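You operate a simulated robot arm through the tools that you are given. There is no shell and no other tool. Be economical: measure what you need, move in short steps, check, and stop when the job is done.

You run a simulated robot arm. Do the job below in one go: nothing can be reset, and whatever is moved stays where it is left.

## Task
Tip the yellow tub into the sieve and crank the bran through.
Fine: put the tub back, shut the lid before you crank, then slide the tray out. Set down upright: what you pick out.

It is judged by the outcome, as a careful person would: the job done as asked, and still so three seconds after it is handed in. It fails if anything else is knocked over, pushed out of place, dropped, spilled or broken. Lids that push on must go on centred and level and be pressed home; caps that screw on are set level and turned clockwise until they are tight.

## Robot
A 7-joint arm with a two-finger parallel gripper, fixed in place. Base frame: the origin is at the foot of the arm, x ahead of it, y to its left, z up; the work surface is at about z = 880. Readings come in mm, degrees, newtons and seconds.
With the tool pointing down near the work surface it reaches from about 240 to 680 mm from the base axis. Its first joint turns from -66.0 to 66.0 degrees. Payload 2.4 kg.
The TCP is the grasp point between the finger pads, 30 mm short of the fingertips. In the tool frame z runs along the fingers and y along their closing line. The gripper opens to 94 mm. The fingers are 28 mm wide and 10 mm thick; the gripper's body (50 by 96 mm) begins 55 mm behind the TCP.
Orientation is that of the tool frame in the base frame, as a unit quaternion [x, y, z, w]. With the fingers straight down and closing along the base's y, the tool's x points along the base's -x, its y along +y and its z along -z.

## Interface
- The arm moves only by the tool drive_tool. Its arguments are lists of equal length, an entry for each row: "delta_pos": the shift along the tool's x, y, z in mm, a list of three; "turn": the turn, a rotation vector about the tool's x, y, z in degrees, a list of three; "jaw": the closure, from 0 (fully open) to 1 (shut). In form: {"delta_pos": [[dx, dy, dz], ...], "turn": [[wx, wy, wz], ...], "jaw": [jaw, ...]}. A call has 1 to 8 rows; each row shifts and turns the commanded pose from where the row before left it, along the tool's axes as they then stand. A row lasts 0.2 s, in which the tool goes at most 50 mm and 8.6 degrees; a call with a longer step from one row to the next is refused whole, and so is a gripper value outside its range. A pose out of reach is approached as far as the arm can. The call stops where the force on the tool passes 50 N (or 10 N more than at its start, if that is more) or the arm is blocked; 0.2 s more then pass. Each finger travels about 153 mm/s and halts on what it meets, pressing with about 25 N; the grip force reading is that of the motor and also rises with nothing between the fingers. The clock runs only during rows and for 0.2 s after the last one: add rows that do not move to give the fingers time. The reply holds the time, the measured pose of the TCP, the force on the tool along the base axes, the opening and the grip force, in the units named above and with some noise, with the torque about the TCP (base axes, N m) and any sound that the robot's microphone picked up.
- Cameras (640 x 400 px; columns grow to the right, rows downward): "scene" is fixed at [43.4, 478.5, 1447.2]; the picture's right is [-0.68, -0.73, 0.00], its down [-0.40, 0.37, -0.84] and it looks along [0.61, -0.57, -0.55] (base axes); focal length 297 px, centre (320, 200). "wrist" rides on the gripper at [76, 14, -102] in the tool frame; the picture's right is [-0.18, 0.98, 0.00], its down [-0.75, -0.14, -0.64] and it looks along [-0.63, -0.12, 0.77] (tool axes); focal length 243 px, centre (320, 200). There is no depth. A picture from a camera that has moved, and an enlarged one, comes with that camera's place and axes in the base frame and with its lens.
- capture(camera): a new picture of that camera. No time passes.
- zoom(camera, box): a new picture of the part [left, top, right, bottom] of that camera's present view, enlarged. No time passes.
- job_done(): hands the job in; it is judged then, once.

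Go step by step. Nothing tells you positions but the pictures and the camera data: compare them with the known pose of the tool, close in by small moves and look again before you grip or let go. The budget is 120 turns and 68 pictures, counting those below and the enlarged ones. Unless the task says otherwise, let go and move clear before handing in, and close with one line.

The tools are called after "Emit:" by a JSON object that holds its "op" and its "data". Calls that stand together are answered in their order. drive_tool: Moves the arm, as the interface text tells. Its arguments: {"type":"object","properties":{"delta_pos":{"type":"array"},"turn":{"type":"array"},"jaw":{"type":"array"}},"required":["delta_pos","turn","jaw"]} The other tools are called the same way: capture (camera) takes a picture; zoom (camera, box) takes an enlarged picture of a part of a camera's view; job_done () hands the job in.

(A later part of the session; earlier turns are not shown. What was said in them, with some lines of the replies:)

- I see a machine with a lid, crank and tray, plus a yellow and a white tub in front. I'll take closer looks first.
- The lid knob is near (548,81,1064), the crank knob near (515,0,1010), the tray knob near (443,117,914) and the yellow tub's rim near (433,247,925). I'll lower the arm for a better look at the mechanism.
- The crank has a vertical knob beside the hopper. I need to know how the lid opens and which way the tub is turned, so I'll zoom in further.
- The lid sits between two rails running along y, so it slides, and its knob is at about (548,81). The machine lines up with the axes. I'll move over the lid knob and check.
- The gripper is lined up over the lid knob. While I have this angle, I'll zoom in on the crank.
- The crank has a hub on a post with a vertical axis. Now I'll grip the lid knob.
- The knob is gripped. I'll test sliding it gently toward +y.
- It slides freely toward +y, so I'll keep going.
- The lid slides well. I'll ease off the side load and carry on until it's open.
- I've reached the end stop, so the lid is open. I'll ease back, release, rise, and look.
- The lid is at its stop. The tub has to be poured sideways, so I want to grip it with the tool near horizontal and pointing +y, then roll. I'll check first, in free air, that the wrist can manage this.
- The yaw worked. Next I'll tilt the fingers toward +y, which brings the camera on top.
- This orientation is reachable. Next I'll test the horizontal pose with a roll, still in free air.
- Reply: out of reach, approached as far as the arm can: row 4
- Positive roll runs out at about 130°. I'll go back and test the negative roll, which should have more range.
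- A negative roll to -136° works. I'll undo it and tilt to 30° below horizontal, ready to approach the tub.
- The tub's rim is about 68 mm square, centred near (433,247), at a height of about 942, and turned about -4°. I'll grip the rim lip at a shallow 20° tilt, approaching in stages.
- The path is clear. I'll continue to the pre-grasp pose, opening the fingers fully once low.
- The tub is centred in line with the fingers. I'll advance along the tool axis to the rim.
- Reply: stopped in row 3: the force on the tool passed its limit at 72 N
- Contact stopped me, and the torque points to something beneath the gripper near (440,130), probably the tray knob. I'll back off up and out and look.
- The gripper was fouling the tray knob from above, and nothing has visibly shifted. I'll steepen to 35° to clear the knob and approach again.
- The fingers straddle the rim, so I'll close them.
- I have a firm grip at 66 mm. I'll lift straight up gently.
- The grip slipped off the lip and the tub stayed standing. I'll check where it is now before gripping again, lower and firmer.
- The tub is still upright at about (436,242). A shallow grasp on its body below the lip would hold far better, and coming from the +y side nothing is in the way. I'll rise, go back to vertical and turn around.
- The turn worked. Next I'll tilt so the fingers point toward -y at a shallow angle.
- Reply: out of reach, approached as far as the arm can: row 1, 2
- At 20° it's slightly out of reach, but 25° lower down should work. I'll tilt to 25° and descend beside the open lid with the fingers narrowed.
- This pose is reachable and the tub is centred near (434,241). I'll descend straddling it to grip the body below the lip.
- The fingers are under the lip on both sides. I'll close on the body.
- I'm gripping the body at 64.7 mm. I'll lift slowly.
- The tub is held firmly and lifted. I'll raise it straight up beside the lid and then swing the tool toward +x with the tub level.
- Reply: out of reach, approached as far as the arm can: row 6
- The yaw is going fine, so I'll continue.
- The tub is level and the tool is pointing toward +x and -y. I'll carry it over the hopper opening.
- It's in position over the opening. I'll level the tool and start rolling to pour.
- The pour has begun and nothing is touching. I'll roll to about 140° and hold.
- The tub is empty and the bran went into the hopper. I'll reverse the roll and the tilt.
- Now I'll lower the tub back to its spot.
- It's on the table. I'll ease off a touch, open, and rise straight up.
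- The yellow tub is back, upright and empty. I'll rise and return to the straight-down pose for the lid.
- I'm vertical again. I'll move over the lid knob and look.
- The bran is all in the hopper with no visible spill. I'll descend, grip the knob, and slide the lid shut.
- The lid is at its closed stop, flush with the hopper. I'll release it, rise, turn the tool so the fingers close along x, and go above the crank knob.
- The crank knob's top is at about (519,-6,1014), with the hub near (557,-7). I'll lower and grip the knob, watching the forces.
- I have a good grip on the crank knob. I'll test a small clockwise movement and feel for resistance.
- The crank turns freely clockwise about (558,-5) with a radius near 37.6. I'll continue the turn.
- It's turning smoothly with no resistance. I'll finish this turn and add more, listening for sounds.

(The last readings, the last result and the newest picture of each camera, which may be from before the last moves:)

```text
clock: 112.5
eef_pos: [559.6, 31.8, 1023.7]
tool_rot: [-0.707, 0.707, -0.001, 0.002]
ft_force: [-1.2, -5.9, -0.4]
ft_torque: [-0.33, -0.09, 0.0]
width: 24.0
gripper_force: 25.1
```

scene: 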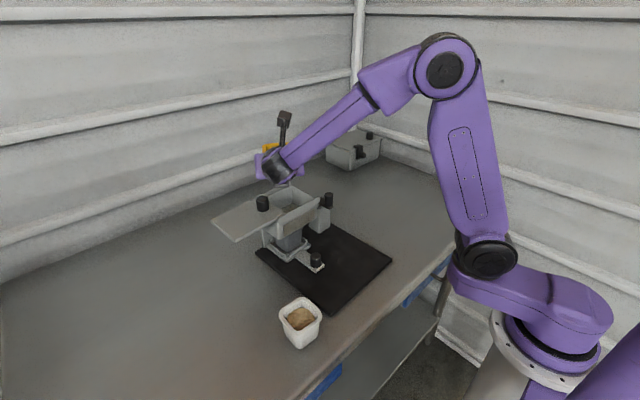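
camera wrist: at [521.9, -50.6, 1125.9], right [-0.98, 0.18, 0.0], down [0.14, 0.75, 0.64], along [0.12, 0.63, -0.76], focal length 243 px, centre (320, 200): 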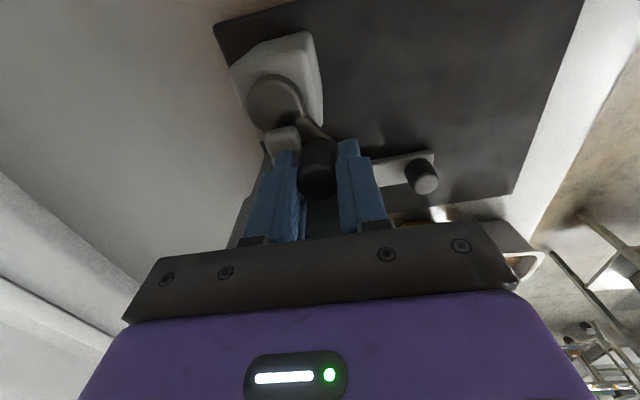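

No trouble so far. I'll do several more turns with a tiny raise, then check.

Emit:
{"op": "drive_tool", "data": {"delta_pos": [[5.5, -18.8, -1], [13.76, -13.76, 0], [18.8, -5.04, 0], [18.8, 5.04, 0], [13.76, 13.76, 0], [5.04, 18.8, 0]], "turn": [[0, 0, 0], [0, 0, 0], [0, 0, 0], [0, 0, 0], [0, 0, 0], [0, 0, 0]], "jaw": [0.9, 0.9, 0.9, 0.9, 0.9, 0.9]}}

Emit:
{"op": "drive_tool", "data": {"delta_pos": [[-5.04, 18.8, 0], [-13.76, 13.76, 0], [-18.8, 5.04, 0], [-18.8, -5.04, 0], [-13.76, -13.76, 0], [-5.04, -18.8, 0]], "turn": [[0, 0, 0], [0, 0, 0], [0, 0, 0], [0, 0, 0], [0, 0, 0], [0, 0, 0]], "jaw": [0.9, 0.9, 0.9, 0.9, 0.9, 0.9]}}

Emit:
{"op": "drive_tool", "data": {"delta_pos": [[5.04, -18.8, 0], [13.76, -13.76, 0], [18.8, -5.04, 0], [18.8, 5.04, 0], [13.76, 13.76, 0], [5.04, 18.8, 0]], "turn": [[0, 0, 0], [0, 0, 0], [0, 0, 0], [0, 0, 0], [0, 0, 0], [0, 0, 0]], "jaw": [0.9, 0.9, 0.9, 0.9, 0.9, 0.9]}}

Emit:
{"op": "drive_tool", "data": {"delta_pos": [[-5.04, 18.8, 0], [-13.76, 13.76, 0], [-18.8, 5.04, 0], [-18.8, -5.04, 0], [-13.76, -13.76, 0], [-5.04, -18.8, 0]], "turn": [[0, 0, 0], [0, 0, 0], [0, 0, 0], [0, 0, 0], [0, 0, 0], [0, 0, 0]], "jaw": [0.9, 0.9, 0.9, 0.9, 0.9, 0.9]}}

Emit:
{"op": "zoom", "data": {"camera": "scene", "box": [240, 170, 350, 280]}}

```text
clock: 113.9
eef_pos: [558.7, -46.5, 1027.1]
tool_rot: [-0.706, 0.709, -0.003, 0.003]
ft_force: [2.2, -7.6, 0.6]
ft_torque: [0.31, 0.03, 0.01]
width: 23.8
gripper_force: 25.0
```

```text
clock: 115.3
eef_pos: [558.9, 33.3, 1026.7]
tool_rot: [0.707, -0.707, 0.0, -0.002]
ft_force: [-0.2, 0.2, 0.6]
ft_torque: [-0.17, -0.04, -0.02]
width: 24.3
gripper_force: 25.0
```

```text
clock: 116.7
eef_pos: [558.2, -45.4, 1025.6]
tool_rot: [-0.706, 0.708, -0.002, 0.003]
ft_force: [1.9, -7.9, 0.2]
ft_torque: [0.63, 0.04, 0.01]
width: 24.3
gripper_force: 25.0
```

```text
clock: 118.1
eef_pos: [558.4, 34.0, 1025.2]
tool_rot: [-0.707, 0.707, -0.001, 0.003]
ft_force: [-9.2, -2.2, 4.4]
ft_torque: [-0.11, -0.04, -0.01]
width: 23.8
gripper_force: 24.9
```

```text
3.64 times, centred on (295, 225) of scene
camera zoom: at [43.0, 478.4, 1447.2], right [-0.68, -0.73, 0.0], down [-0.4, 0.37, -0.84], along [0.61, -0.57, -0.55], focal length 1081 px, centre (411, 109)
```

zoom: 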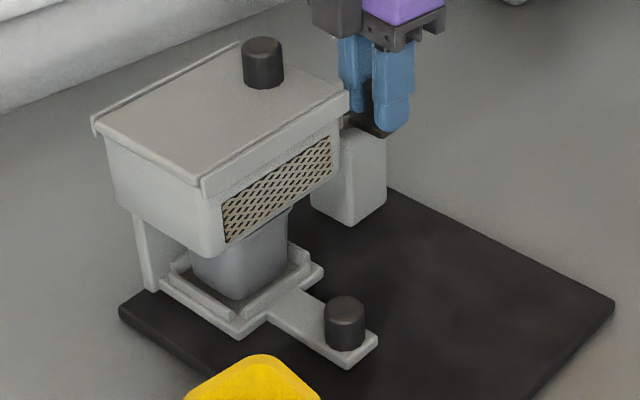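

The base plate has shifted. The crank held rigid clockwise and I dragged the whole machine along with it, so the crank must only turn the other way. I'll look at the arm's current direction before correcting.

Emit:
{"op": "capture", "data": {"camera": "wrist"}}

```text
7 pictures are left
camera wrist: at [543.0, -42.9, 1126.0], right [-0.98, 0.18, 0.0], down [0.14, 0.75, 0.65], along [0.12, 0.63, -0.76], focal length 243 px, centre (320, 200)
```

wrist: 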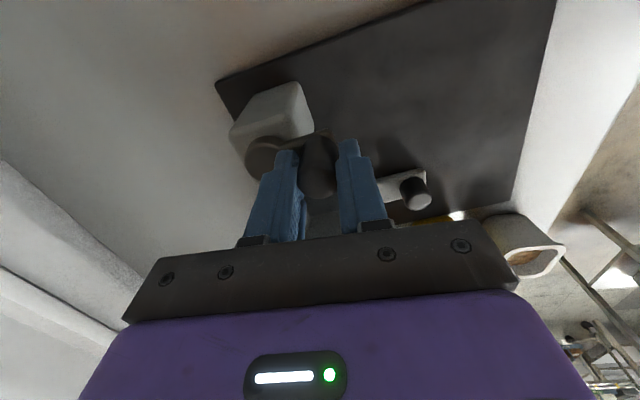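

The hub is now near (599,37) with the arm at about 185°, so the machine moved about 40 mm in each direction. The crank rotated freely for the first turn, then locked and dragged. I'll gently test the counter-clockwise direction here before putting the machine back.

Emit:
{"op": "drive_tool", "data": {"delta_pos": [[6.8, -1.2, 0], [6.6, -2.4, 0], [6, -3.6, 0], [5.4, -4.3, 0], [0, 0, 0]], "turn": [[0, 0, 0], [0, 0, 0], [0, 0, 0], [0, 0, 0], [0, 0, 0]], "jaw": [0.9, 0.9, 0.9, 0.9, 0.9]}}

Emit:
{"op": "capture", "data": {"camera": "wrist"}}

```text
clock: 119.3
eef_pos: [570.3, 8.2, 1026.1]
tool_rot: [-0.707, 0.707, -0.001, 0.003]
ft_force: [2.6, 4.6, 0.2]
ft_torque: [0.23, -0.02, 0.01]
width: 24.0
gripper_force: 25.1
```

```text
6 pictures are left
camera wrist: at [555.0, -68.6, 1126.1], right [-0.98, 0.18, 0.0], down [0.14, 0.75, 0.64], along [0.12, 0.63, -0.76], focal length 243 px, centre (320, 200)
```

wrist: 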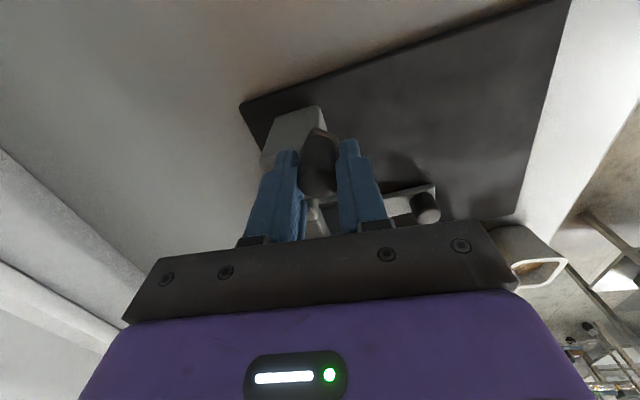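

The base plate barely moved (4 mm or less), so counter-clockwise is free. I'll turn that way in short arcs, reading the force after each one.

Emit:
{"op": "drive_tool", "data": {"delta_pos": [[4.7, -8.6, 0], [4.7, -8.6, 0], [0, -10, 0], [0, -10, 0], [0, 0, 0]], "turn": [[0, 0, 0], [0, 0, 0], [0, 0, 0], [0, 0, 0], [0, 0, 0]], "jaw": [0.9, 0.9, 0.9, 0.9, 0.9]}}

Emit:
{"op": "drive_tool", "data": {"delta_pos": [[-5, -8.6, 0], [-5, -8.6, 0], [-8.6, -5, 0], [-8.6, -5, 0], [0, 0, 0]], "turn": [[0, 0, 0], [0, 0, 0], [0, 0, 0], [0, 0, 0], [0, 0, 0]], "jaw": [0.9, 0.9, 0.9, 0.9, 0.9]}}

Emit:
{"op": "zoom", "data": {"camera": "wrist", "box": [160, 0, 480, 240]}}

```text
clock: 120.5
eef_pos: [606.7, -2.0, 1025.0]
tool_rot: [-0.707, 0.708, -0.001, 0.002]
ft_force: [-2.5, 7.2, -0.9]
ft_torque: [0.18, 0.1, 0.02]
width: 24.1
gripper_force: 25.6
```

```text
clock: 121.7
eef_pos: [632.8, 23.4, 1026.4]
tool_rot: [-0.706, 0.708, -0.001, 0.002]
ft_force: [-4.6, 0.0, -0.6]
ft_torque: [-0.36, 0.1, 0.03]
width: 24.1
gripper_force: 25.0
```

```text
1.67 times, centred on (320, 120) of wrist
camera zoom: at [618.2, -53.0, 1126.5], right [-0.98, 0.19, 0.0], down [0.14, 0.75, 0.64], along [0.12, 0.63, -0.77], focal length 404 px, centre (320, 333)
```

zoom: 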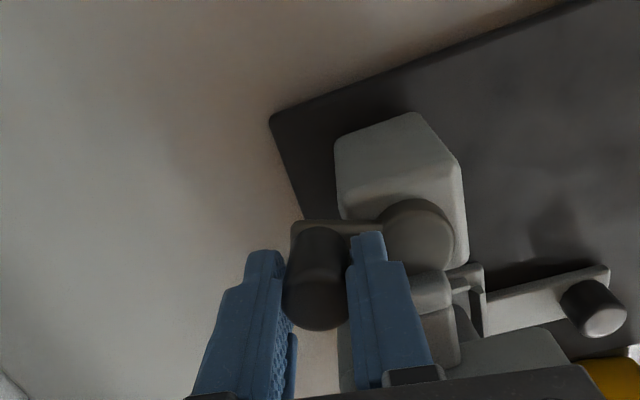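

The crank turns, but grip friction makes the machine creep. I'll relax the grip to a loose fit to cut the drag.

Emit:
{"op": "drive_tool", "data": {"delta_pos": [[0, 0, 0], [0, 0, 0]], "turn": [[0, 0, 0], [0, 0, 0]], "jaw": [0.745, 0.745]}}

Emit:
{"op": "drive_tool", "data": {"delta_pos": [[0, 0, 0], [0, 0, 0]], "turn": [[0, 0, 0], [0, 0, 0]], "jaw": [0.735, 0.735]}}

```text
clock: 122.3
eef_pos: [633.2, 22.7, 1025.0]
tool_rot: [0.707, -0.707, 0.002, -0.003]
ft_force: [-2.1, -0.1, 1.2]
ft_torque: [0.01, 0.02, -0.02]
width: 24.8
gripper_force: 1.3
```

```text
clock: 122.9
eef_pos: [634.1, 22.4, 1026.0]
tool_rot: [-0.706, 0.708, -0.001, 0.002]
ft_force: [0.1, 0.0, -0.2]
ft_torque: [-0.02, 0.01, -0.01]
width: 25.0
gripper_force: 0.1
```

With a light grip the knob can turn in the fingers. I'll keep cranking counter-clockwise about the fitted hub (597,34), radius 37.4, and watch the force.

Emit:
{"op": "drive_tool", "data": {"delta_pos": [[0, 0, 0], [-11.6, -0.9, 0], [-9.7, 1.3, 0], [-9, 3.7, 0], [0, 0, 0]], "turn": [[0, 0, 0], [0, 0, 0], [0, 0, 0], [0, 0, 0], [0, 0, 0]], "jaw": [0.755, 0.755, 0.755, 0.755, 0.755]}}

Emit:
{"op": "drive_tool", "data": {"delta_pos": [[-7.7, 6, 0], [-6, 7.7, 0], [-3.7, 9, 0], [-1.3, 9.7, 0], [0, 0, 0]], "turn": [[0, 0, 0], [0, 0, 0], [0, 0, 0], [0, 0, 0], [0, 0, 0]], "jaw": [0.755, 0.755, 0.755, 0.755, 0.755]}}

```text
clock: 124.1
eef_pos: [629.7, 55.6, 1025.7]
tool_rot: [-0.707, 0.708, -0.001, 0.002]
ft_force: [-5.3, -5.9, 0.4]
ft_torque: [-0.17, -0.03, -0.03]
width: 23.9
gripper_force: 25.1
```

```text
clock: 125.3
eef_pos: [596.7, 76.2, 1026.8]
tool_rot: [-0.707, 0.707, -0.001, 0.003]
ft_force: [0.3, 0.1, -0.6]
ft_torque: [0.14, -0.15, 0.08]
width: 24.4
gripper_force: 11.8
```

Emit:
{"op": "drive_tool", "data": {"delta_pos": [[1.3, 9.7, 0], [3.7, 9, 0], [6, 7.7, 0], [7.7, 6, 0], [0, 0, 0]], "turn": [[0, 0, 0], [0, 0, 0], [0, 0, 0], [0, 0, 0], [0, 0, 0]], "jaw": [0.755, 0.755, 0.755, 0.755, 0.755]}}

Emit:
{"op": "drive_tool", "data": {"delta_pos": [[9, 3.7, 0], [9.7, 1.3, 0], [0, 0, 0]], "turn": [[0, 0, 0], [0, 0, 0], [0, 0, 0]], "jaw": [0.755, 0.755, 0.755]}}

Emit:
{"op": "zoom", "data": {"camera": "scene", "box": [240, 170, 350, 280]}}

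```text
clock: 126.5
eef_pos: [564.3, 55.0, 1025.2]
tool_rot: [-0.706, 0.708, -0.001, 0.002]
ft_force: [-3.2, 3.6, 8.0]
ft_torque: [0.11, 0.12, 0.0]
width: 24.2
gripper_force: 25.0
```

```text
clock: 127.3
eef_pos: [559.6, 37.1, 1026.1]
tool_rot: [-0.706, 0.708, -0.001, 0.003]
ft_force: [-15.7, 7.8, 20.6]
ft_torque: [0.55, 0.21, 0.04]
width: 24.2
gripper_force: 25.0
```

```text
3.64 times, centred on (295, 225) of scene
camera zoom: at [42.6, 478.6, 1447.1], right [-0.68, -0.73, 0.0], down [-0.4, 0.37, -0.84], along [0.61, -0.57, -0.55], focal length 1081 px, centre (411, 109)
```

zoom: 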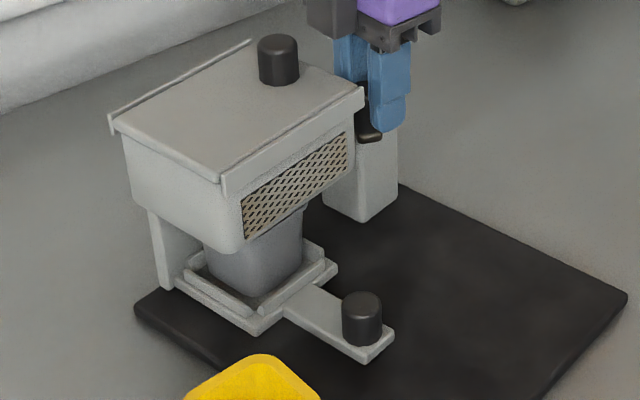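

The fingertips are brushing a block beside the hub (upward force), and that is what drags the machine. I'll relax, raise the tips 7 mm, and look again to locate the hub.

Emit:
{"op": "drive_tool", "data": {"delta_pos": [[0, 0, 0], [0, 0, 0], [0, 0, -7], [0, 0, 0], [0, 0, 0], [0, 0, 0]], "turn": [[0, 0, 0], [0, 0, 0], [0, 0, 0], [0, 0, 0], [0, 0, 0], [0, 0, 0]], "jaw": [0.72, 0.7, 0.7, 0.7, 0.75, 0.75]}}

Emit:
{"op": "zoom", "data": {"camera": "wrist", "box": [160, 0, 480, 240]}}

```text
clock: 128.7
eef_pos: [559.6, 37.3, 1033.3]
tool_rot: [0.707, -0.707, 0.001, -0.002]
ft_force: [-1.7, 0.4, 0.2]
ft_torque: [0.03, 0.01, 0.0]
width: 25.0
gripper_force: 1.6
```

```text
1.67 times, centred on (320, 120) of wrist
camera zoom: at [544.4, -39.5, 1133.2], right [-0.98, 0.18, 0.0], down [0.14, 0.75, 0.64], along [0.12, 0.63, -0.76], focal length 404 px, centre (320, 333)
```

zoom: 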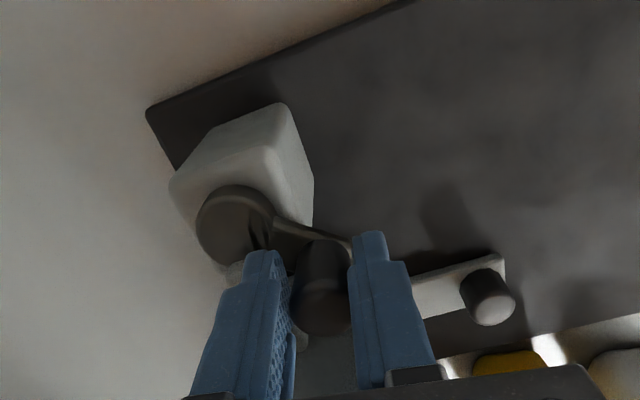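

The crank arm is at about 165° around a hub near (596,28). I'll crank clockwise with raised tips and a light grip in small arcs.

Emit:
{"op": "drive_tool", "data": {"delta_pos": [[-9, -3.7, 0], [-7.7, -6, 0], [-6, -7.7, 0], [-3.7, -9, 0], [0, 0, 0]], "turn": [[0, 0, 0], [0, 0, 0], [0, 0, 0], [0, 0, 0], [0, 0, 0]], "jaw": [0.75, 0.75, 0.75, 0.75, 0.75]}}

Emit:
{"op": "drive_tool", "data": {"delta_pos": [[-1.3, -9.7, 0], [1.3, -9.7, 0], [3.7, -9, 0], [6, -7.7, 0], [0, 0, 0]], "turn": [[0, 0, 0], [0, 0, 0], [0, 0, 0], [0, 0, 0], [0, 0, 0]], "jaw": [0.75, 0.75, 0.75, 0.75, 0.75]}}

Emit:
{"op": "drive_tool", "data": {"delta_pos": [[7.7, -6, 0], [9, -3.7, 0], [9.7, -1.3, 0], [9.7, 1.3, 0], [0, 0, 0]], "turn": [[0, 0, 0], [0, 0, 0], [0, 0, 0], [0, 0, 0], [0, 0, 0]], "jaw": [0.75, 0.75, 0.75, 0.75, 0.75]}}

```text
clock: 129.9
eef_pos: [585.6, 62.6, 1033.7]
tool_rot: [-0.706, 0.708, -0.001, 0.002]
ft_force: [0.7, -2.4, 0.0]
ft_torque: [0.02, 0.03, 0.05]
width: 24.4
gripper_force: 0.4
```

```text
clock: 131.1
eef_pos: [622.6, 53.4, 1033.8]
tool_rot: [-0.707, 0.707, -0.001, 0.002]
ft_force: [-1.2, -0.4, -1.0]
ft_torque: [0.0, 0.02, 0.03]
width: 24.5
gripper_force: 0.8
```

```text
clock: 132.3
eef_pos: [631.4, 16.4, 1033.5]
tool_rot: [-0.706, 0.708, -0.001, 0.002]
ft_force: [-4.7, -1.3, -2.0]
ft_torque: [-0.03, 0.03, -0.01]
width: 25.8
gripper_force: 1.8
```

Forces are very low and the knob is still held. I'll continue the turn.

Emit:
{"op": "drive_tool", "data": {"delta_pos": [[9, 3.7, 0], [7.7, 6, 0], [6, 7.7, 0], [3.7, 9, 0], [0, 0, 0]], "turn": [[0, 0, 0], [0, 0, 0], [0, 0, 0], [0, 0, 0], [0, 0, 0]], "jaw": [0.755, 0.755, 0.755, 0.755, 0.755]}}

Emit:
{"op": "drive_tool", "data": {"delta_pos": [[1.3, 9.7, 0], [-1.3, 9.7, 0], [-3.7, 9, 0], [-6, 7.7, 0], [0, 0, 0]], "turn": [[0, 0, 0], [0, 0, 0], [0, 0, 0], [0, 0, 0], [0, 0, 0]], "jaw": [0.755, 0.755, 0.755, 0.755, 0.755]}}

Emit:
{"op": "drive_tool", "data": {"delta_pos": [[-7.7, 6, 0], [-9, 3.7, 0], [-9.7, 1.3, 0], [-9.7, -1.3, 0], [0, 0, 0]], "turn": [[0, 0, 0], [0, 0, 0], [0, 0, 0], [0, 0, 0], [0, 0, 0]], "jaw": [0.755, 0.755, 0.755, 0.755, 0.755]}}

```text
clock: 133.5
eef_pos: [605.0, -9.9, 1032.2]
tool_rot: [0.707, -0.707, 0.001, -0.002]
ft_force: [0.0, -0.1, 0.7]
ft_torque: [-0.01, -0.02, 0.01]
width: 24.1
gripper_force: 1.2
```

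```text
clock: 134.7
eef_pos: [570.0, 1.4, 1032.6]
tool_rot: [0.707, -0.707, 0.001, -0.004]
ft_force: [1.7, -0.5, -0.8]
ft_torque: [0.01, -0.07, -0.04]
width: 24.0
gripper_force: 24.4
```

```text
clock: 135.9
eef_pos: [560.3, 38.6, 1033.3]
tool_rot: [-0.707, 0.707, -0.001, 0.002]
ft_force: [-1.0, 0.3, 0.1]
ft_torque: [0.01, -0.01, 0.0]
width: 23.3
gripper_force: 0.7
```

The width suggests the knob may have slipped out on the last arc, so I'll check with one picture.

Emit:
{"op": "capture", "data": {"camera": "wrist"}}

```text
2 pictures are left
camera wrist: at [544.6, -38.9, 1133.2], right [-0.98, 0.18, 0.0], down [0.14, 0.75, 0.64], along [0.12, 0.63, -0.76], focal length 243 px, centre (320, 200)
```

wrist: 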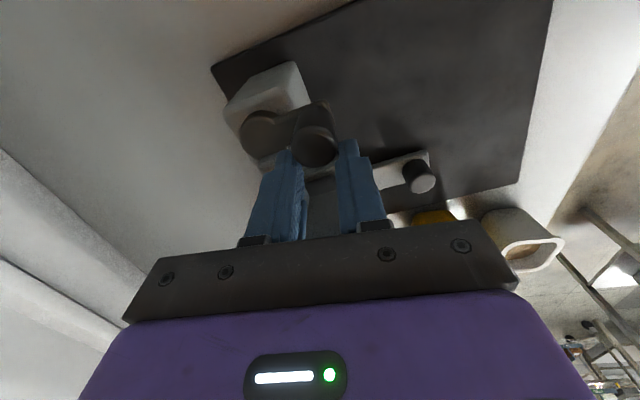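

The knob just lagged about 16 mm behind the fingers. The crank has made a clean clockwise turn and the base plate stayed put. I'll re-centre on the knob and make more turns with a slightly firmer hold.

Emit:
{"op": "drive_tool", "data": {"delta_pos": [[0, 0, 0], [0, 0, 0], [8.5, 0.6, 0], [8.5, 0.6, 0], [0, 0, 0], [0, 0, 0], [0, 0, 0]], "turn": [[0, 0, 0], [0, 0, 0], [0, 0, 0], [0, 0, 0], [0, 0, 0], [0, 0, 0], [0, 0, 0]], "jaw": [0.6, 0.6, 0.6, 0.6, 0.6, 0.76, 0.76]}}

Emit:
{"op": "drive_tool", "data": {"delta_pos": [[-5.2, 0.2, 0], [-9.7, -1.3, 0], [-9, -3.7, 0], [-7.7, -6, 0], [-6, -7.7, 0], [0, 0, 0]], "turn": [[0, 0, 0], [0, 0, 0], [0, 0, 0], [0, 0, 0], [0, 0, 0], [0, 0, 0]], "jaw": [0.765, 0.765, 0.765, 0.765, 0.765, 0.765]}}

```text
clock: 137.5
eef_pos: [558.6, 20.7, 1033.5]
tool_rot: [0.707, -0.707, 0.001, -0.002]
ft_force: [0.7, 1.2, -0.3]
ft_torque: [0.02, -0.03, 0.0]
width: 23.9
gripper_force: 25.3
```

```text
clock: 138.9
eef_pos: [577.2, 58.0, 1032.8]
tool_rot: [0.707, -0.707, 0.0, -0.001]
ft_force: [-3.0, -1.7, 0.3]
ft_torque: [0.19, 0.11, -0.01]
width: 23.4
gripper_force: 24.9
```

The knob is held with low force. I'll finish this turn.

Emit:
{"op": "drive_tool", "data": {"delta_pos": [[-3.7, -9, 0], [-1.3, -9.7, 0], [1.3, -9.7, 0], [3.7, -9, 0], [6, -7.7, 0], [7.7, -6, 0], [0, 0, 0]], "turn": [[0, 0, 0], [0, 0, 0], [0, 0, 0], [0, 0, 0], [0, 0, 0], [0, 0, 0], [0, 0, 0]], "jaw": [0.765, 0.765, 0.765, 0.765, 0.765, 0.765, 0.765]}}

Emit:
{"op": "drive_tool", "data": {"delta_pos": [[9, -3.7, 0], [9.7, -1.3, 0], [9.7, 1.3, 0], [9, 3.7, 0], [7.7, 6, 0], [6, 7.7, 0], [0, 0, 0]], "turn": [[0, 0, 0], [0, 0, 0], [0, 0, 0], [0, 0, 0], [0, 0, 0], [0, 0, 0], [0, 0, 0]], "jaw": [0.765, 0.765, 0.765, 0.765, 0.765, 0.765, 0.765]}}

Emit:
{"op": "drive_tool", "data": {"delta_pos": [[3.7, 9, 0], [1.3, 9.7, 0], [-1.3, 9.7, 0], [-3.7, 9, 0], [-6, 7.7, 0], [-7.7, 6, 0], [0, 0, 0]], "turn": [[0, 0, 0], [0, 0, 0], [0, 0, 0], [0, 0, 0], [0, 0, 0], [0, 0, 0], [0, 0, 0]], "jaw": [0.765, 0.765, 0.765, 0.765, 0.765, 0.765, 0.765]}}

Emit:
{"op": "drive_tool", "data": {"delta_pos": [[-9, 3.7, 0], [-9.7, 1.3, 0], [0, 0, 0]], "turn": [[0, 0, 0], [0, 0, 0], [0, 0, 0]], "jaw": [0.765, 0.765, 0.765]}}

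```text
clock: 140.5
eef_pos: [629.1, 44.9, 1033.1]
tool_rot: [0.708, -0.706, 0.002, -0.004]
ft_force: [4.8, 5.9, 0.8]
ft_torque: [-0.41, -0.14, 0.01]
width: 23.8
gripper_force: 25.2
```

```text
clock: 142.1
eef_pos: [615.3, -10.5, 1032.9]
tool_rot: [-0.706, 0.708, -0.001, 0.002]
ft_force: [0.8, 0.0, 5.8]
ft_torque: [0.45, -0.05, 0.02]
width: 23.7
gripper_force: 24.9
```

```text
clock: 143.7
eef_pos: [563.3, 3.6, 1033.0]
tool_rot: [-0.706, 0.709, -0.001, 0.001]
ft_force: [1.7, -16.3, 7.9]
ft_torque: [-0.22, 0.01, 0.0]
width: 23.8
gripper_force: 24.8
```

```text
clock: 144.5
eef_pos: [559.0, 25.8, 1031.9]
tool_rot: [-0.707, 0.707, 0.0, 0.003]
ft_force: [-0.3, -9.0, 3.7]
ft_torque: [-0.47, -0.05, -0.02]
width: 23.6
gripper_force: 25.0
```

There's resistance building here, so I'll stop cranking; the crank has made several full turns. Next I'll put the machine back where it stood using the closed lid's knob. First I'll release, rise and go over the lid knob.

Emit:
{"op": "drive_tool", "data": {"delta_pos": [[0, 0, 0], [0, 0, 0], [0, 0, -40], [0, 0, -40], [0, 0, -40], [0, 0, 0], [0, 0, 0], [0, 0, 0]], "turn": [[0, 0, 0], [0, 0, 0], [0, 0, 0], [0, 0, 0], [0, 0, 0], [0, 0, 8.5], [0, 0, 8.5], [0, 0, 8.5]], "jaw": [0.6, 0.5, 0.5, 0.5, 0.3, 0.3, 0.3, 0.3]}}

Emit:
{"op": "drive_tool", "data": {"delta_pos": [[0, 0, 0], [0, 0, 0], [0, 0, 0], [0, 0, 0], [0, 0, 0], [0, 0, 0], [0, 0, 0], [0, 0, 0]], "turn": [[0, 0, 8.5], [0, 0, 8.5], [0, 0, 8.5], [0, 0, 8.5], [0, 0, 8.5], [0, 0, 8.5], [0, 0, 8.5], [0, 0, 5]], "jaw": [0.3, 0.3, 0.3, 0.3, 0.3, 0.3, 0.3, 0.3]}}

Emit:
{"op": "drive_tool", "data": {"delta_pos": [[-8, 41, 0], [-8, 41, 0], [0, 0, 0]], "turn": [[0, 0, 0], [0, 0, 0], [0, 0, 0]], "jaw": [0.3, 0.3, 0.3]}}

Emit:
{"op": "capture", "data": {"camera": "wrist"}}

```text
clock: 146.3
eef_pos: [558.8, 24.0, 1150.9]
tool_rot: [-0.533, 0.846, 0.0, 0.004]
ft_force: [-0.9, -1.1, -0.6]
ft_torque: [0.02, 0.03, -0.01]
width: 65.8
gripper_force: 0.1
```

```text
clock: 148.1
eef_pos: [558.1, 23.8, 1152.1]
tool_rot: [0.002, 1.0, 0.001, 0.003]
ft_force: [-0.5, -0.9, -0.8]
ft_torque: [0.0, -0.01, 0.02]
width: 65.8
gripper_force: 0.0
```

```text
clock: 148.9
eef_pos: [574.0, 106.7, 1151.9]
tool_rot: [0.001, 1.0, 0.001, 0.003]
ft_force: [-0.3, 0.1, 0.4]
ft_torque: [0.01, 0.01, -0.02]
width: 65.9
gripper_force: 0.0
```

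```text
1 pictures are left
camera wrist: at [496.4, 119.8, 1251.9], right [0.19, 0.98, 0.0], down [0.75, -0.14, 0.65], along [0.63, -0.12, -0.76], focal length 243 px, centre (320, 200)
```

wrist: 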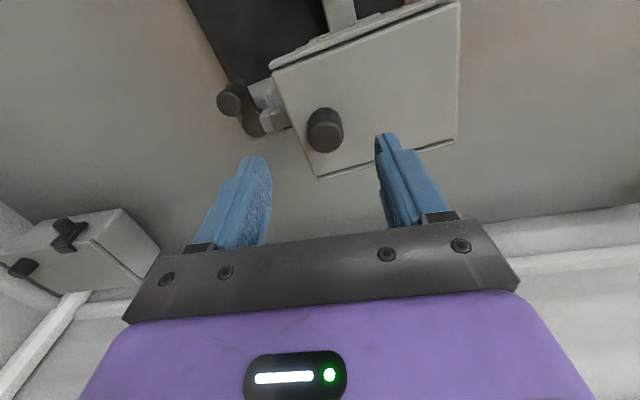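

The lid knob is at (577,107) and should be at about (549,81), with the machine turned about +4.5°. Pushing -y at the knob should take out the rotation as well, so I'll grip it and ease the machine back.

Emit:
{"op": "drive_tool", "data": {"delta_pos": [[-3.4, 0.7, 22], [0, 0, 22], [0, 0, 20], [0, 0, 0], [0, 0, 0], [0, 0, 0]], "turn": [[0, 0, 0], [0, 0, 0], [0, 0, 0], [0, 0, 0], [0, 0, 0], [0, 0, 0]], "jaw": [0.3, 0.3, 0.3, 0.6, 0.8, 0.8]}}

Emit:
{"op": "drive_tool", "data": {"delta_pos": [[0, -4, 0], [0, -4, 0], [0, -4, 0], [0, -4, 0], [0, 0, 0]], "turn": [[0, 0, 0], [0, 0, 0], [0, 0, 0], [0, 0, 0], [0, 0, 0]], "jaw": [0.8, 0.8, 0.8, 0.8, 0.8]}}

```text
clock: 150.3
eef_pos: [577.4, 108.7, 1089.3]
tool_rot: [-0.001, 1.0, 0.002, 0.003]
ft_force: [1.5, 8.3, -0.2]
ft_torque: [-0.01, -0.66, -0.12]
width: 27.3
gripper_force: 25.0
```

```text
clock: 151.5
eef_pos: [577.9, 89.2, 1089.6]
tool_rot: [0.001, 1.0, 0.001, 0.002]
ft_force: [2.3, 8.7, 1.8]
ft_torque: [-0.11, -0.02, -0.12]
width: 27.4
gripper_force: 24.5
```

Emit:
{"op": "drive_tool", "data": {"delta_pos": [[0, -3, 0], [0, -3, 0], [0, -2, 0], [0, 0, 0]], "turn": [[0, 0, 0], [0, 0, 0], [0, 0, 0], [0, 0, 0]], "jaw": [0.8, 0.8, 0.8, 0.8]}}

Emit:
{"op": "drive_tool", "data": {"delta_pos": [[4, 0, 0], [4, 0, 0], [4, 0, 0], [4, 0, 0], [4, 0, 0], [4, 0, 0], [0, 0, 0]], "turn": [[0, 0, 0], [0, 0, 0], [0, 0, 0], [0, 0, 0], [0, 0, 0], [0, 0, 0], [0, 0, 0]], "jaw": [0.8, 0.8, 0.8, 0.8, 0.8, 0.8, 0.8]}}

```text
clock: 152.5
eef_pos: [577.5, 83.0, 1088.9]
tool_rot: [0.0, 1.0, 0.001, 0.002]
ft_force: [3.4, 8.8, 0.1]
ft_torque: [-0.11, -0.11, -0.04]
width: 27.3
gripper_force: 25.0
```

```text
clock: 154.1
eef_pos: [554.8, 83.3, 1089.0]
tool_rot: [0.001, 1.0, 0.001, 0.004]
ft_force: [10.7, 1.3, 3.0]
ft_torque: [-0.36, -0.34, -0.15]
width: 27.3
gripper_force: 25.3
```

Emit:
{"op": "drive_tool", "data": {"delta_pos": [[3, -1, 0], [3, -0.7, 0], [0, 0, 0]], "turn": [[0, 0, 0], [0, 0, 0], [0, 0, 0]], "jaw": [0.8, 0.8, 0.8]}}

```text
clock: 154.9
eef_pos: [547.5, 82.4, 1088.6]
tool_rot: [0.0, 1.0, 0.001, 0.002]
ft_force: [10.8, 3.5, 0.9]
ft_torque: [-0.22, -0.45, -0.08]
width: 27.0
gripper_force: 25.9
```

The lid knob is back at (548,82). I'll release it and go for the tray knob, expected at (443,117).

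Emit:
{"op": "drive_tool", "data": {"delta_pos": [[-0.5, 0, 0], [0, 0, 0], [0, 0, 0], [0, 0, -30], [0, 0, -30], [35, 12, 0], [35, 12, 0], [35, 12, 0]], "turn": [[0, 0, 0], [0, 0, 0], [0, 0, 0], [0, 0, 0], [0, 0, 0], [0, 0, 0], [0, 0, 0], [0, 0, 0]], "jaw": [0.6, 0.4, 0.4, 0.4, 0.3, 0.3, 0.3, 0.3]}}

Emit:
{"op": "drive_tool", "data": {"delta_pos": [[0, 0, 45], [0, 0, 45], [0, 0, 45], [0, 0, 30], [0, 0, 0]], "turn": [[0, 0, 0], [0, 0, 0], [0, 0, 0], [0, 0, 0], [0, 0, 0]], "jaw": [0.3, 0.3, 0.3, 0.3, 0.3]}}

```text
clock: 156.7
eef_pos: [441.5, 119.0, 1148.3]
tool_rot: [0.0, 1.0, 0.001, 0.002]
ft_force: [0.1, 0.4, -0.1]
ft_torque: [0.0, 0.02, 0.03]
width: 65.6
gripper_force: 0.1
```

```text
clock: 157.9
eef_pos: [443.7, 119.4, 985.2]
tool_rot: [0.0, 1.0, 0.002, 0.003]
ft_force: [0.0, 0.3, -0.1]
ft_torque: [0.01, 0.02, -0.02]
width: 65.8
gripper_force: 0.0
```

Emit:
{"op": "drive_tool", "data": {"delta_pos": [[0, 0, 15], [0, 0, 15], [0, 0, 12], [0, 0, 8], [0, 0, 0]], "turn": [[0, 0, 0], [0, 0, 0], [0, 0, 0], [0, 0, 0], [0, 0, 0]], "jaw": [0.3, 0.3, 0.3, 0.3, 0.3]}}

Emit:
{"op": "drive_tool", "data": {"delta_pos": [[0, 0, 0], [0, 0, 0], [0, 0, 0], [0, 0, 0]], "turn": [[0, 0, 0], [0, 0, 0], [0, 0, 0], [0, 0, 0]], "jaw": [0.5, 0.6, 0.72, 0.8]}}

```text
clock: 159.1
eef_pos: [444.6, 117.0, 934.3]
tool_rot: [0.0, 1.0, 0.001, 0.003]
ft_force: [0.3, -0.1, -0.2]
ft_torque: [0.0, 0.0, 0.02]
width: 65.9
gripper_force: 0.1
```

```text
clock: 160.1
eef_pos: [445.9, 116.5, 933.6]
tool_rot: [0.001, 1.0, 0.001, 0.002]
ft_force: [0.6, -15.9, 10.9]
ft_torque: [-0.23, -0.06, 0.22]
width: 34.8
gripper_force: 14.3
```

The knob sits about 4 mm further toward -y, so I'll re-centre before closing to avoid pushing the machine.

Emit:
{"op": "drive_tool", "data": {"delta_pos": [[0, 0, 0], [0, 0, 0], [0, -3.8, -2], [0, 0, 0], [0, 0, 0], [0, 0, 0], [0, 0, 0]], "turn": [[0, 0, 0], [0, 0, 0], [0, 0, 0], [0, 0, 0], [0, 0, 0], [0, 0, 0], [0, 0, 0]], "jaw": [0.5, 0.5, 0.5, 0.6, 0.68, 0.72, 0.78]}}

```text
clock: 161.7
eef_pos: [444.1, 115.7, 935.7]
tool_rot: [0.0, 1.0, 0.0, 0.003]
ft_force: [-1.7, 11.8, 2.8]
ft_torque: [-0.21, 0.12, -0.02]
width: 27.7
gripper_force: 25.0
```

The tray knob is gripped, and at y≈116 it's back at its original position. I'll pull the tray out slowly toward -x.

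Emit:
{"op": "drive_tool", "data": {"delta_pos": [[0, 2, 0], [4, 0, 0], [4, 0, 0], [4, 0, 0], [4, 0, 0], [0, 0, 0]], "turn": [[0, 0, 0], [0, 0, 0], [0, 0, 0], [0, 0, 0], [0, 0, 0], [0, 0, 0]], "jaw": [0.8, 0.8, 0.8, 0.8, 0.8, 0.8]}}

Emit:
{"op": "drive_tool", "data": {"delta_pos": [[5, 0, 0], [5, 0, 0], [5, 0, 0], [5, 0, 0], [0, 0, 0]], "turn": [[0, 0, 0], [0, 0, 0], [0, 0, 0], [0, 0, 0], [0, 0, 0]], "jaw": [0.8, 0.8, 0.8, 0.8, 0.8]}}

```text
clock: 163.1
eef_pos: [427.4, 115.6, 935.0]
tool_rot: [0.001, 1.0, 0.002, 0.001]
ft_force: [0.6, -16.0, 8.5]
ft_torque: [-0.59, -0.16, -0.17]
width: 27.6
gripper_force: 24.7
```

```text
clock: 164.3
eef_pos: [407.9, 115.3, 935.6]
tool_rot: [0.001, 1.0, 0.001, 0.002]
ft_force: [0.2, -16.2, 10.4]
ft_torque: [-0.64, 0.51, -0.04]
width: 27.6
gripper_force: 24.5
```

Emit:
{"op": "drive_tool", "data": {"delta_pos": [[5, -1.2, -0.8], [5, 0, 0], [5, 0, 0], [5, 0, 0], [5, 0, 0], [5, 0, 0], [0, 0, 0]], "turn": [[0, 0, 0], [0, 0, 0], [0, 0, 0], [0, 0, 0], [0, 0, 0], [0, 0, 0], [0, 0, 0]], "jaw": [0.8, 0.8, 0.8, 0.8, 0.8, 0.8, 0.8]}}

Emit:
{"op": "drive_tool", "data": {"delta_pos": [[4, 0, 0], [4, 0, 0], [4, 0, 0], [4, 0, 0], [0, 0, 0]], "turn": [[0, 0, 0], [0, 0, 0], [0, 0, 0], [0, 0, 0], [0, 0, 0]], "jaw": [0.8, 0.8, 0.8, 0.8, 0.8]}}

```text
clock: 165.9
eef_pos: [377.8, 113.1, 934.4]
tool_rot: [-0.001, 1.0, 0.001, 0.002]
ft_force: [0.4, -0.8, 0.1]
ft_torque: [-0.42, 0.18, -0.13]
width: 27.7
gripper_force: 25.1
```

```text
clock: 167.1
eef_pos: [361.6, 114.2, 936.8]
tool_rot: [-0.001, 1.0, 0.001, 0.003]
ft_force: [0.9, -3.1, -0.1]
ft_torque: [-0.4, 0.14, -0.25]
width: 27.8
gripper_force: 24.8
```

Emit:
{"op": "drive_tool", "data": {"delta_pos": [[3, 0, 0], [3, 0, 0], [3, 0, 0], [3, 0, 0], [0, 0, 0]], "turn": [[0, 0, 0], [0, 0, 0], [0, 0, 0], [0, 0, 0], [0, 0, 0]], "jaw": [0.8, 0.8, 0.8, 0.8, 0.8]}}

```text
clock: 168.3
eef_pos: [350.9, 115.1, 935.8]
tool_rot: [0.0, 1.0, 0.001, 0.002]
ft_force: [2.6, -2.1, 0.5]
ft_torque: [-0.52, 0.11, -0.02]
width: 27.6
gripper_force: 24.7
```

The tray is out by about 94 mm with no resistance. I'll release it, rise clear, and use the last picture to check everything.

Emit:
{"op": "drive_tool", "data": {"delta_pos": [[0, 0, 0], [0, 0, 0], [0, 0, 0], [0, 0, -40], [0, 0, -45], [0, -40, -45], [0, -40, -45], [0, -40, -45]], "turn": [[0, 0, 0], [0, 0, 0], [0, 0, 0], [0, 0, 0], [0, 0, 0], [0, 0, 0], [0, 0, 0], [0, 0, 0]], "jaw": [0.6, 0.4, 0.4, 0.4, 0.4, 0.4, 0.4, 0.4]}}

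Emit:
{"op": "zoom", "data": {"camera": "scene", "box": [230, 160, 410, 360]}}

```text
refused: row 6 steps farther than a row can; nothing moved
```

```text
2.00 times, centred on (320, 260) of scene
camera zoom: at [43.6, 478.5, 1447.2], right [-0.68, -0.73, 0.0], down [-0.4, 0.37, -0.84], along [0.61, -0.57, -0.55], focal length 594 px, centre (320, 80)
```

zoom: 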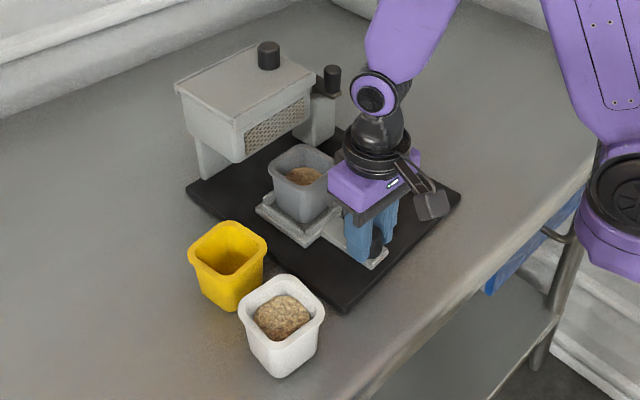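

The tray is out and the cup in it holds the sieved bran. The yellow tub is back, empty and upright, and the lid is shut. The machine is turned slightly, with its lid knob near (553,92) instead of (549,81), so I'll release the tray and nudge it back.

Emit:
{"op": "drive_tool", "data": {"delta_pos": [[0, 0, 0], [0, 0, 0], [0, 0, 0], [0, 0, -40], [0, 0, -45], [0, 0, -45], [0, 0, -45], [0, 0, -40]], "turn": [[0, 0, 0], [0, 0, 0], [0, 0, 0], [0, 0, 0], [0, 0, 0], [0, 0, 0], [0, 0, 0], [0, 0, 0]], "jaw": [0.6, 0.4, 0.4, 0.4, 0.4, 0.4, 0.4, 0.4]}}

Emit:
{"op": "drive_tool", "data": {"delta_pos": [[-40, -4.7, 0], [-40, -4.7, 0], [-40, -4.7, 0], [-40, -4.7, 0], [-41.5, -4.7, 0], [0, 0, 0]], "turn": [[0, 0, 0], [0, 0, 0], [0, 0, 0], [0, 0, 0], [0, 0, 0], [0, 0, 0]], "jaw": [0.35, 0.35, 0.35, 0.35, 0.35, 0.35]}}

```text
clock: 170.1
eef_pos: [347.5, 116.1, 1152.4]
tool_rot: [0.0, 1.0, 0.001, 0.002]
ft_force: [-0.5, 0.2, -0.9]
ft_torque: [0.02, 0.01, -0.01]
width: 56.7
gripper_force: 0.0
```

```text
clock: 171.5
eef_pos: [551.2, 91.2, 1152.4]
tool_rot: [0.0, 1.0, 0.001, 0.002]
ft_force: [0.2, -0.4, 0.4]
ft_torque: [-0.01, 0.01, 0.0]
width: 61.4
gripper_force: 0.0
```

Emit:
{"op": "drive_tool", "data": {"delta_pos": [[-1, 1.8, 22], [0, 0, 22], [0, 0, 19], [0, 0, 0], [0, 0, 0], [0, 0, 0], [0, 0, 0]], "turn": [[0, 0, 0], [0, 0, 0], [0, 0, 0], [0, 0, 0], [0, 0, 0], [0, 0, 0], [0, 0, 0]], "jaw": [0.35, 0.35, 0.35, 0.5, 0.6, 0.7, 0.8]}}

```text
clock: 173.1
eef_pos: [551.5, 91.8, 1089.9]
tool_rot: [0.0, 1.0, 0.001, 0.002]
ft_force: [-0.4, -1.1, 0.4]
ft_torque: [-0.4, -0.11, -0.04]
width: 27.6
gripper_force: 25.0
```

The knob is at y≈92, as estimated. I'll push it gently toward -y.

Emit:
{"op": "drive_tool", "data": {"delta_pos": [[0, -2, 0], [0, -2, 0], [0, 0, 0]], "turn": [[0, 0, 0], [0, 0, 0], [0, 0, 0]], "jaw": [0.8, 0.8, 0.8]}}

Emit:
{"op": "drive_tool", "data": {"delta_pos": [[0, -2, 0], [0, -2, 0], [0, 0, 0]], "turn": [[0, 0, 0], [0, 0, 0], [0, 0, 0]], "jaw": [0.8, 0.8, 0.8]}}

```text
clock: 173.9
eef_pos: [551.1, 89.9, 1088.8]
tool_rot: [0.0, 1.0, 0.002, 0.003]
ft_force: [-2.6, 7.3, -0.2]
ft_torque: [-0.12, -0.41, 0.01]
width: 27.4
gripper_force: 25.3
```

```text
clock: 174.7
eef_pos: [554.0, 85.1, 1090.0]
tool_rot: [0.0, 1.0, 0.002, 0.004]
ft_force: [2.8, 10.9, 5.1]
ft_torque: [0.01, 0.09, -0.07]
width: 27.1
gripper_force: 25.6
```

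Emit:
{"op": "drive_tool", "data": {"delta_pos": [[0, -1.5, 0], [2, 0, 0], [2, 0, 0], [1, 0, 0], [0, 0, 0]], "turn": [[0, 0, 0], [0, 0, 0], [0, 0, 0], [0, 0, 0], [0, 0, 0]], "jaw": [0.8, 0.8, 0.8, 0.8, 0.8]}}

```text
clock: 175.9
eef_pos: [548.5, 79.9, 1090.4]
tool_rot: [0.002, 1.0, 0.001, 0.005]
ft_force: [16.1, -0.5, 9.9]
ft_torque: [-0.39, -0.4, -0.1]
width: 27.4
gripper_force: 25.2
```

The knob is back at about (548.5,81). I'll relieve the load, release, and move clear.

Emit:
{"op": "drive_tool", "data": {"delta_pos": [[-1, 0, 0], [0, 0, 0], [0, 0, 0], [0, 0, 0], [0, 0, -30], [0, 0, -40], [0, 0, -40], [20, 0, -20]], "turn": [[0, 0, 0], [0, 0, 0], [0, 0, 0], [0, 0, 0], [0, 0, 0], [0, 0, 0], [0, 0, 0], [0, 0, 0]], "jaw": [0.8, 0.6, 0.4, 0.4, 0.4, 0.4, 0.3, 0.3]}}

```text
clock: 177.7
eef_pos: [527.3, 83.1, 1218.7]
tool_rot: [0.0, 1.0, 0.0, 0.003]
ft_force: [0.2, 1.0, 0.3]
ft_torque: [0.01, -0.02, 0.0]
width: 65.6
gripper_force: 0.1
```

The last picture showed the tray out with bran in its cup, the yellow tub back upright and empty, and the lid shut. After that I nudged the machine back by its lid knob, and the arm is now clear. I'm handing in.

Emit:
{"op": "job_done", "data": {}}

```text
The job is handed in.
```

The bran has been tipped in and cranked through with the lid shut. The yellow tub is back upright and the tray is slid out, but the whole machine got dragged about 40 mm while I was cranking. I pushed it back to within a few millimetres by its lid knob and it may still be turned by a degree or two, which I couldn't confirm because I had no pictures left.
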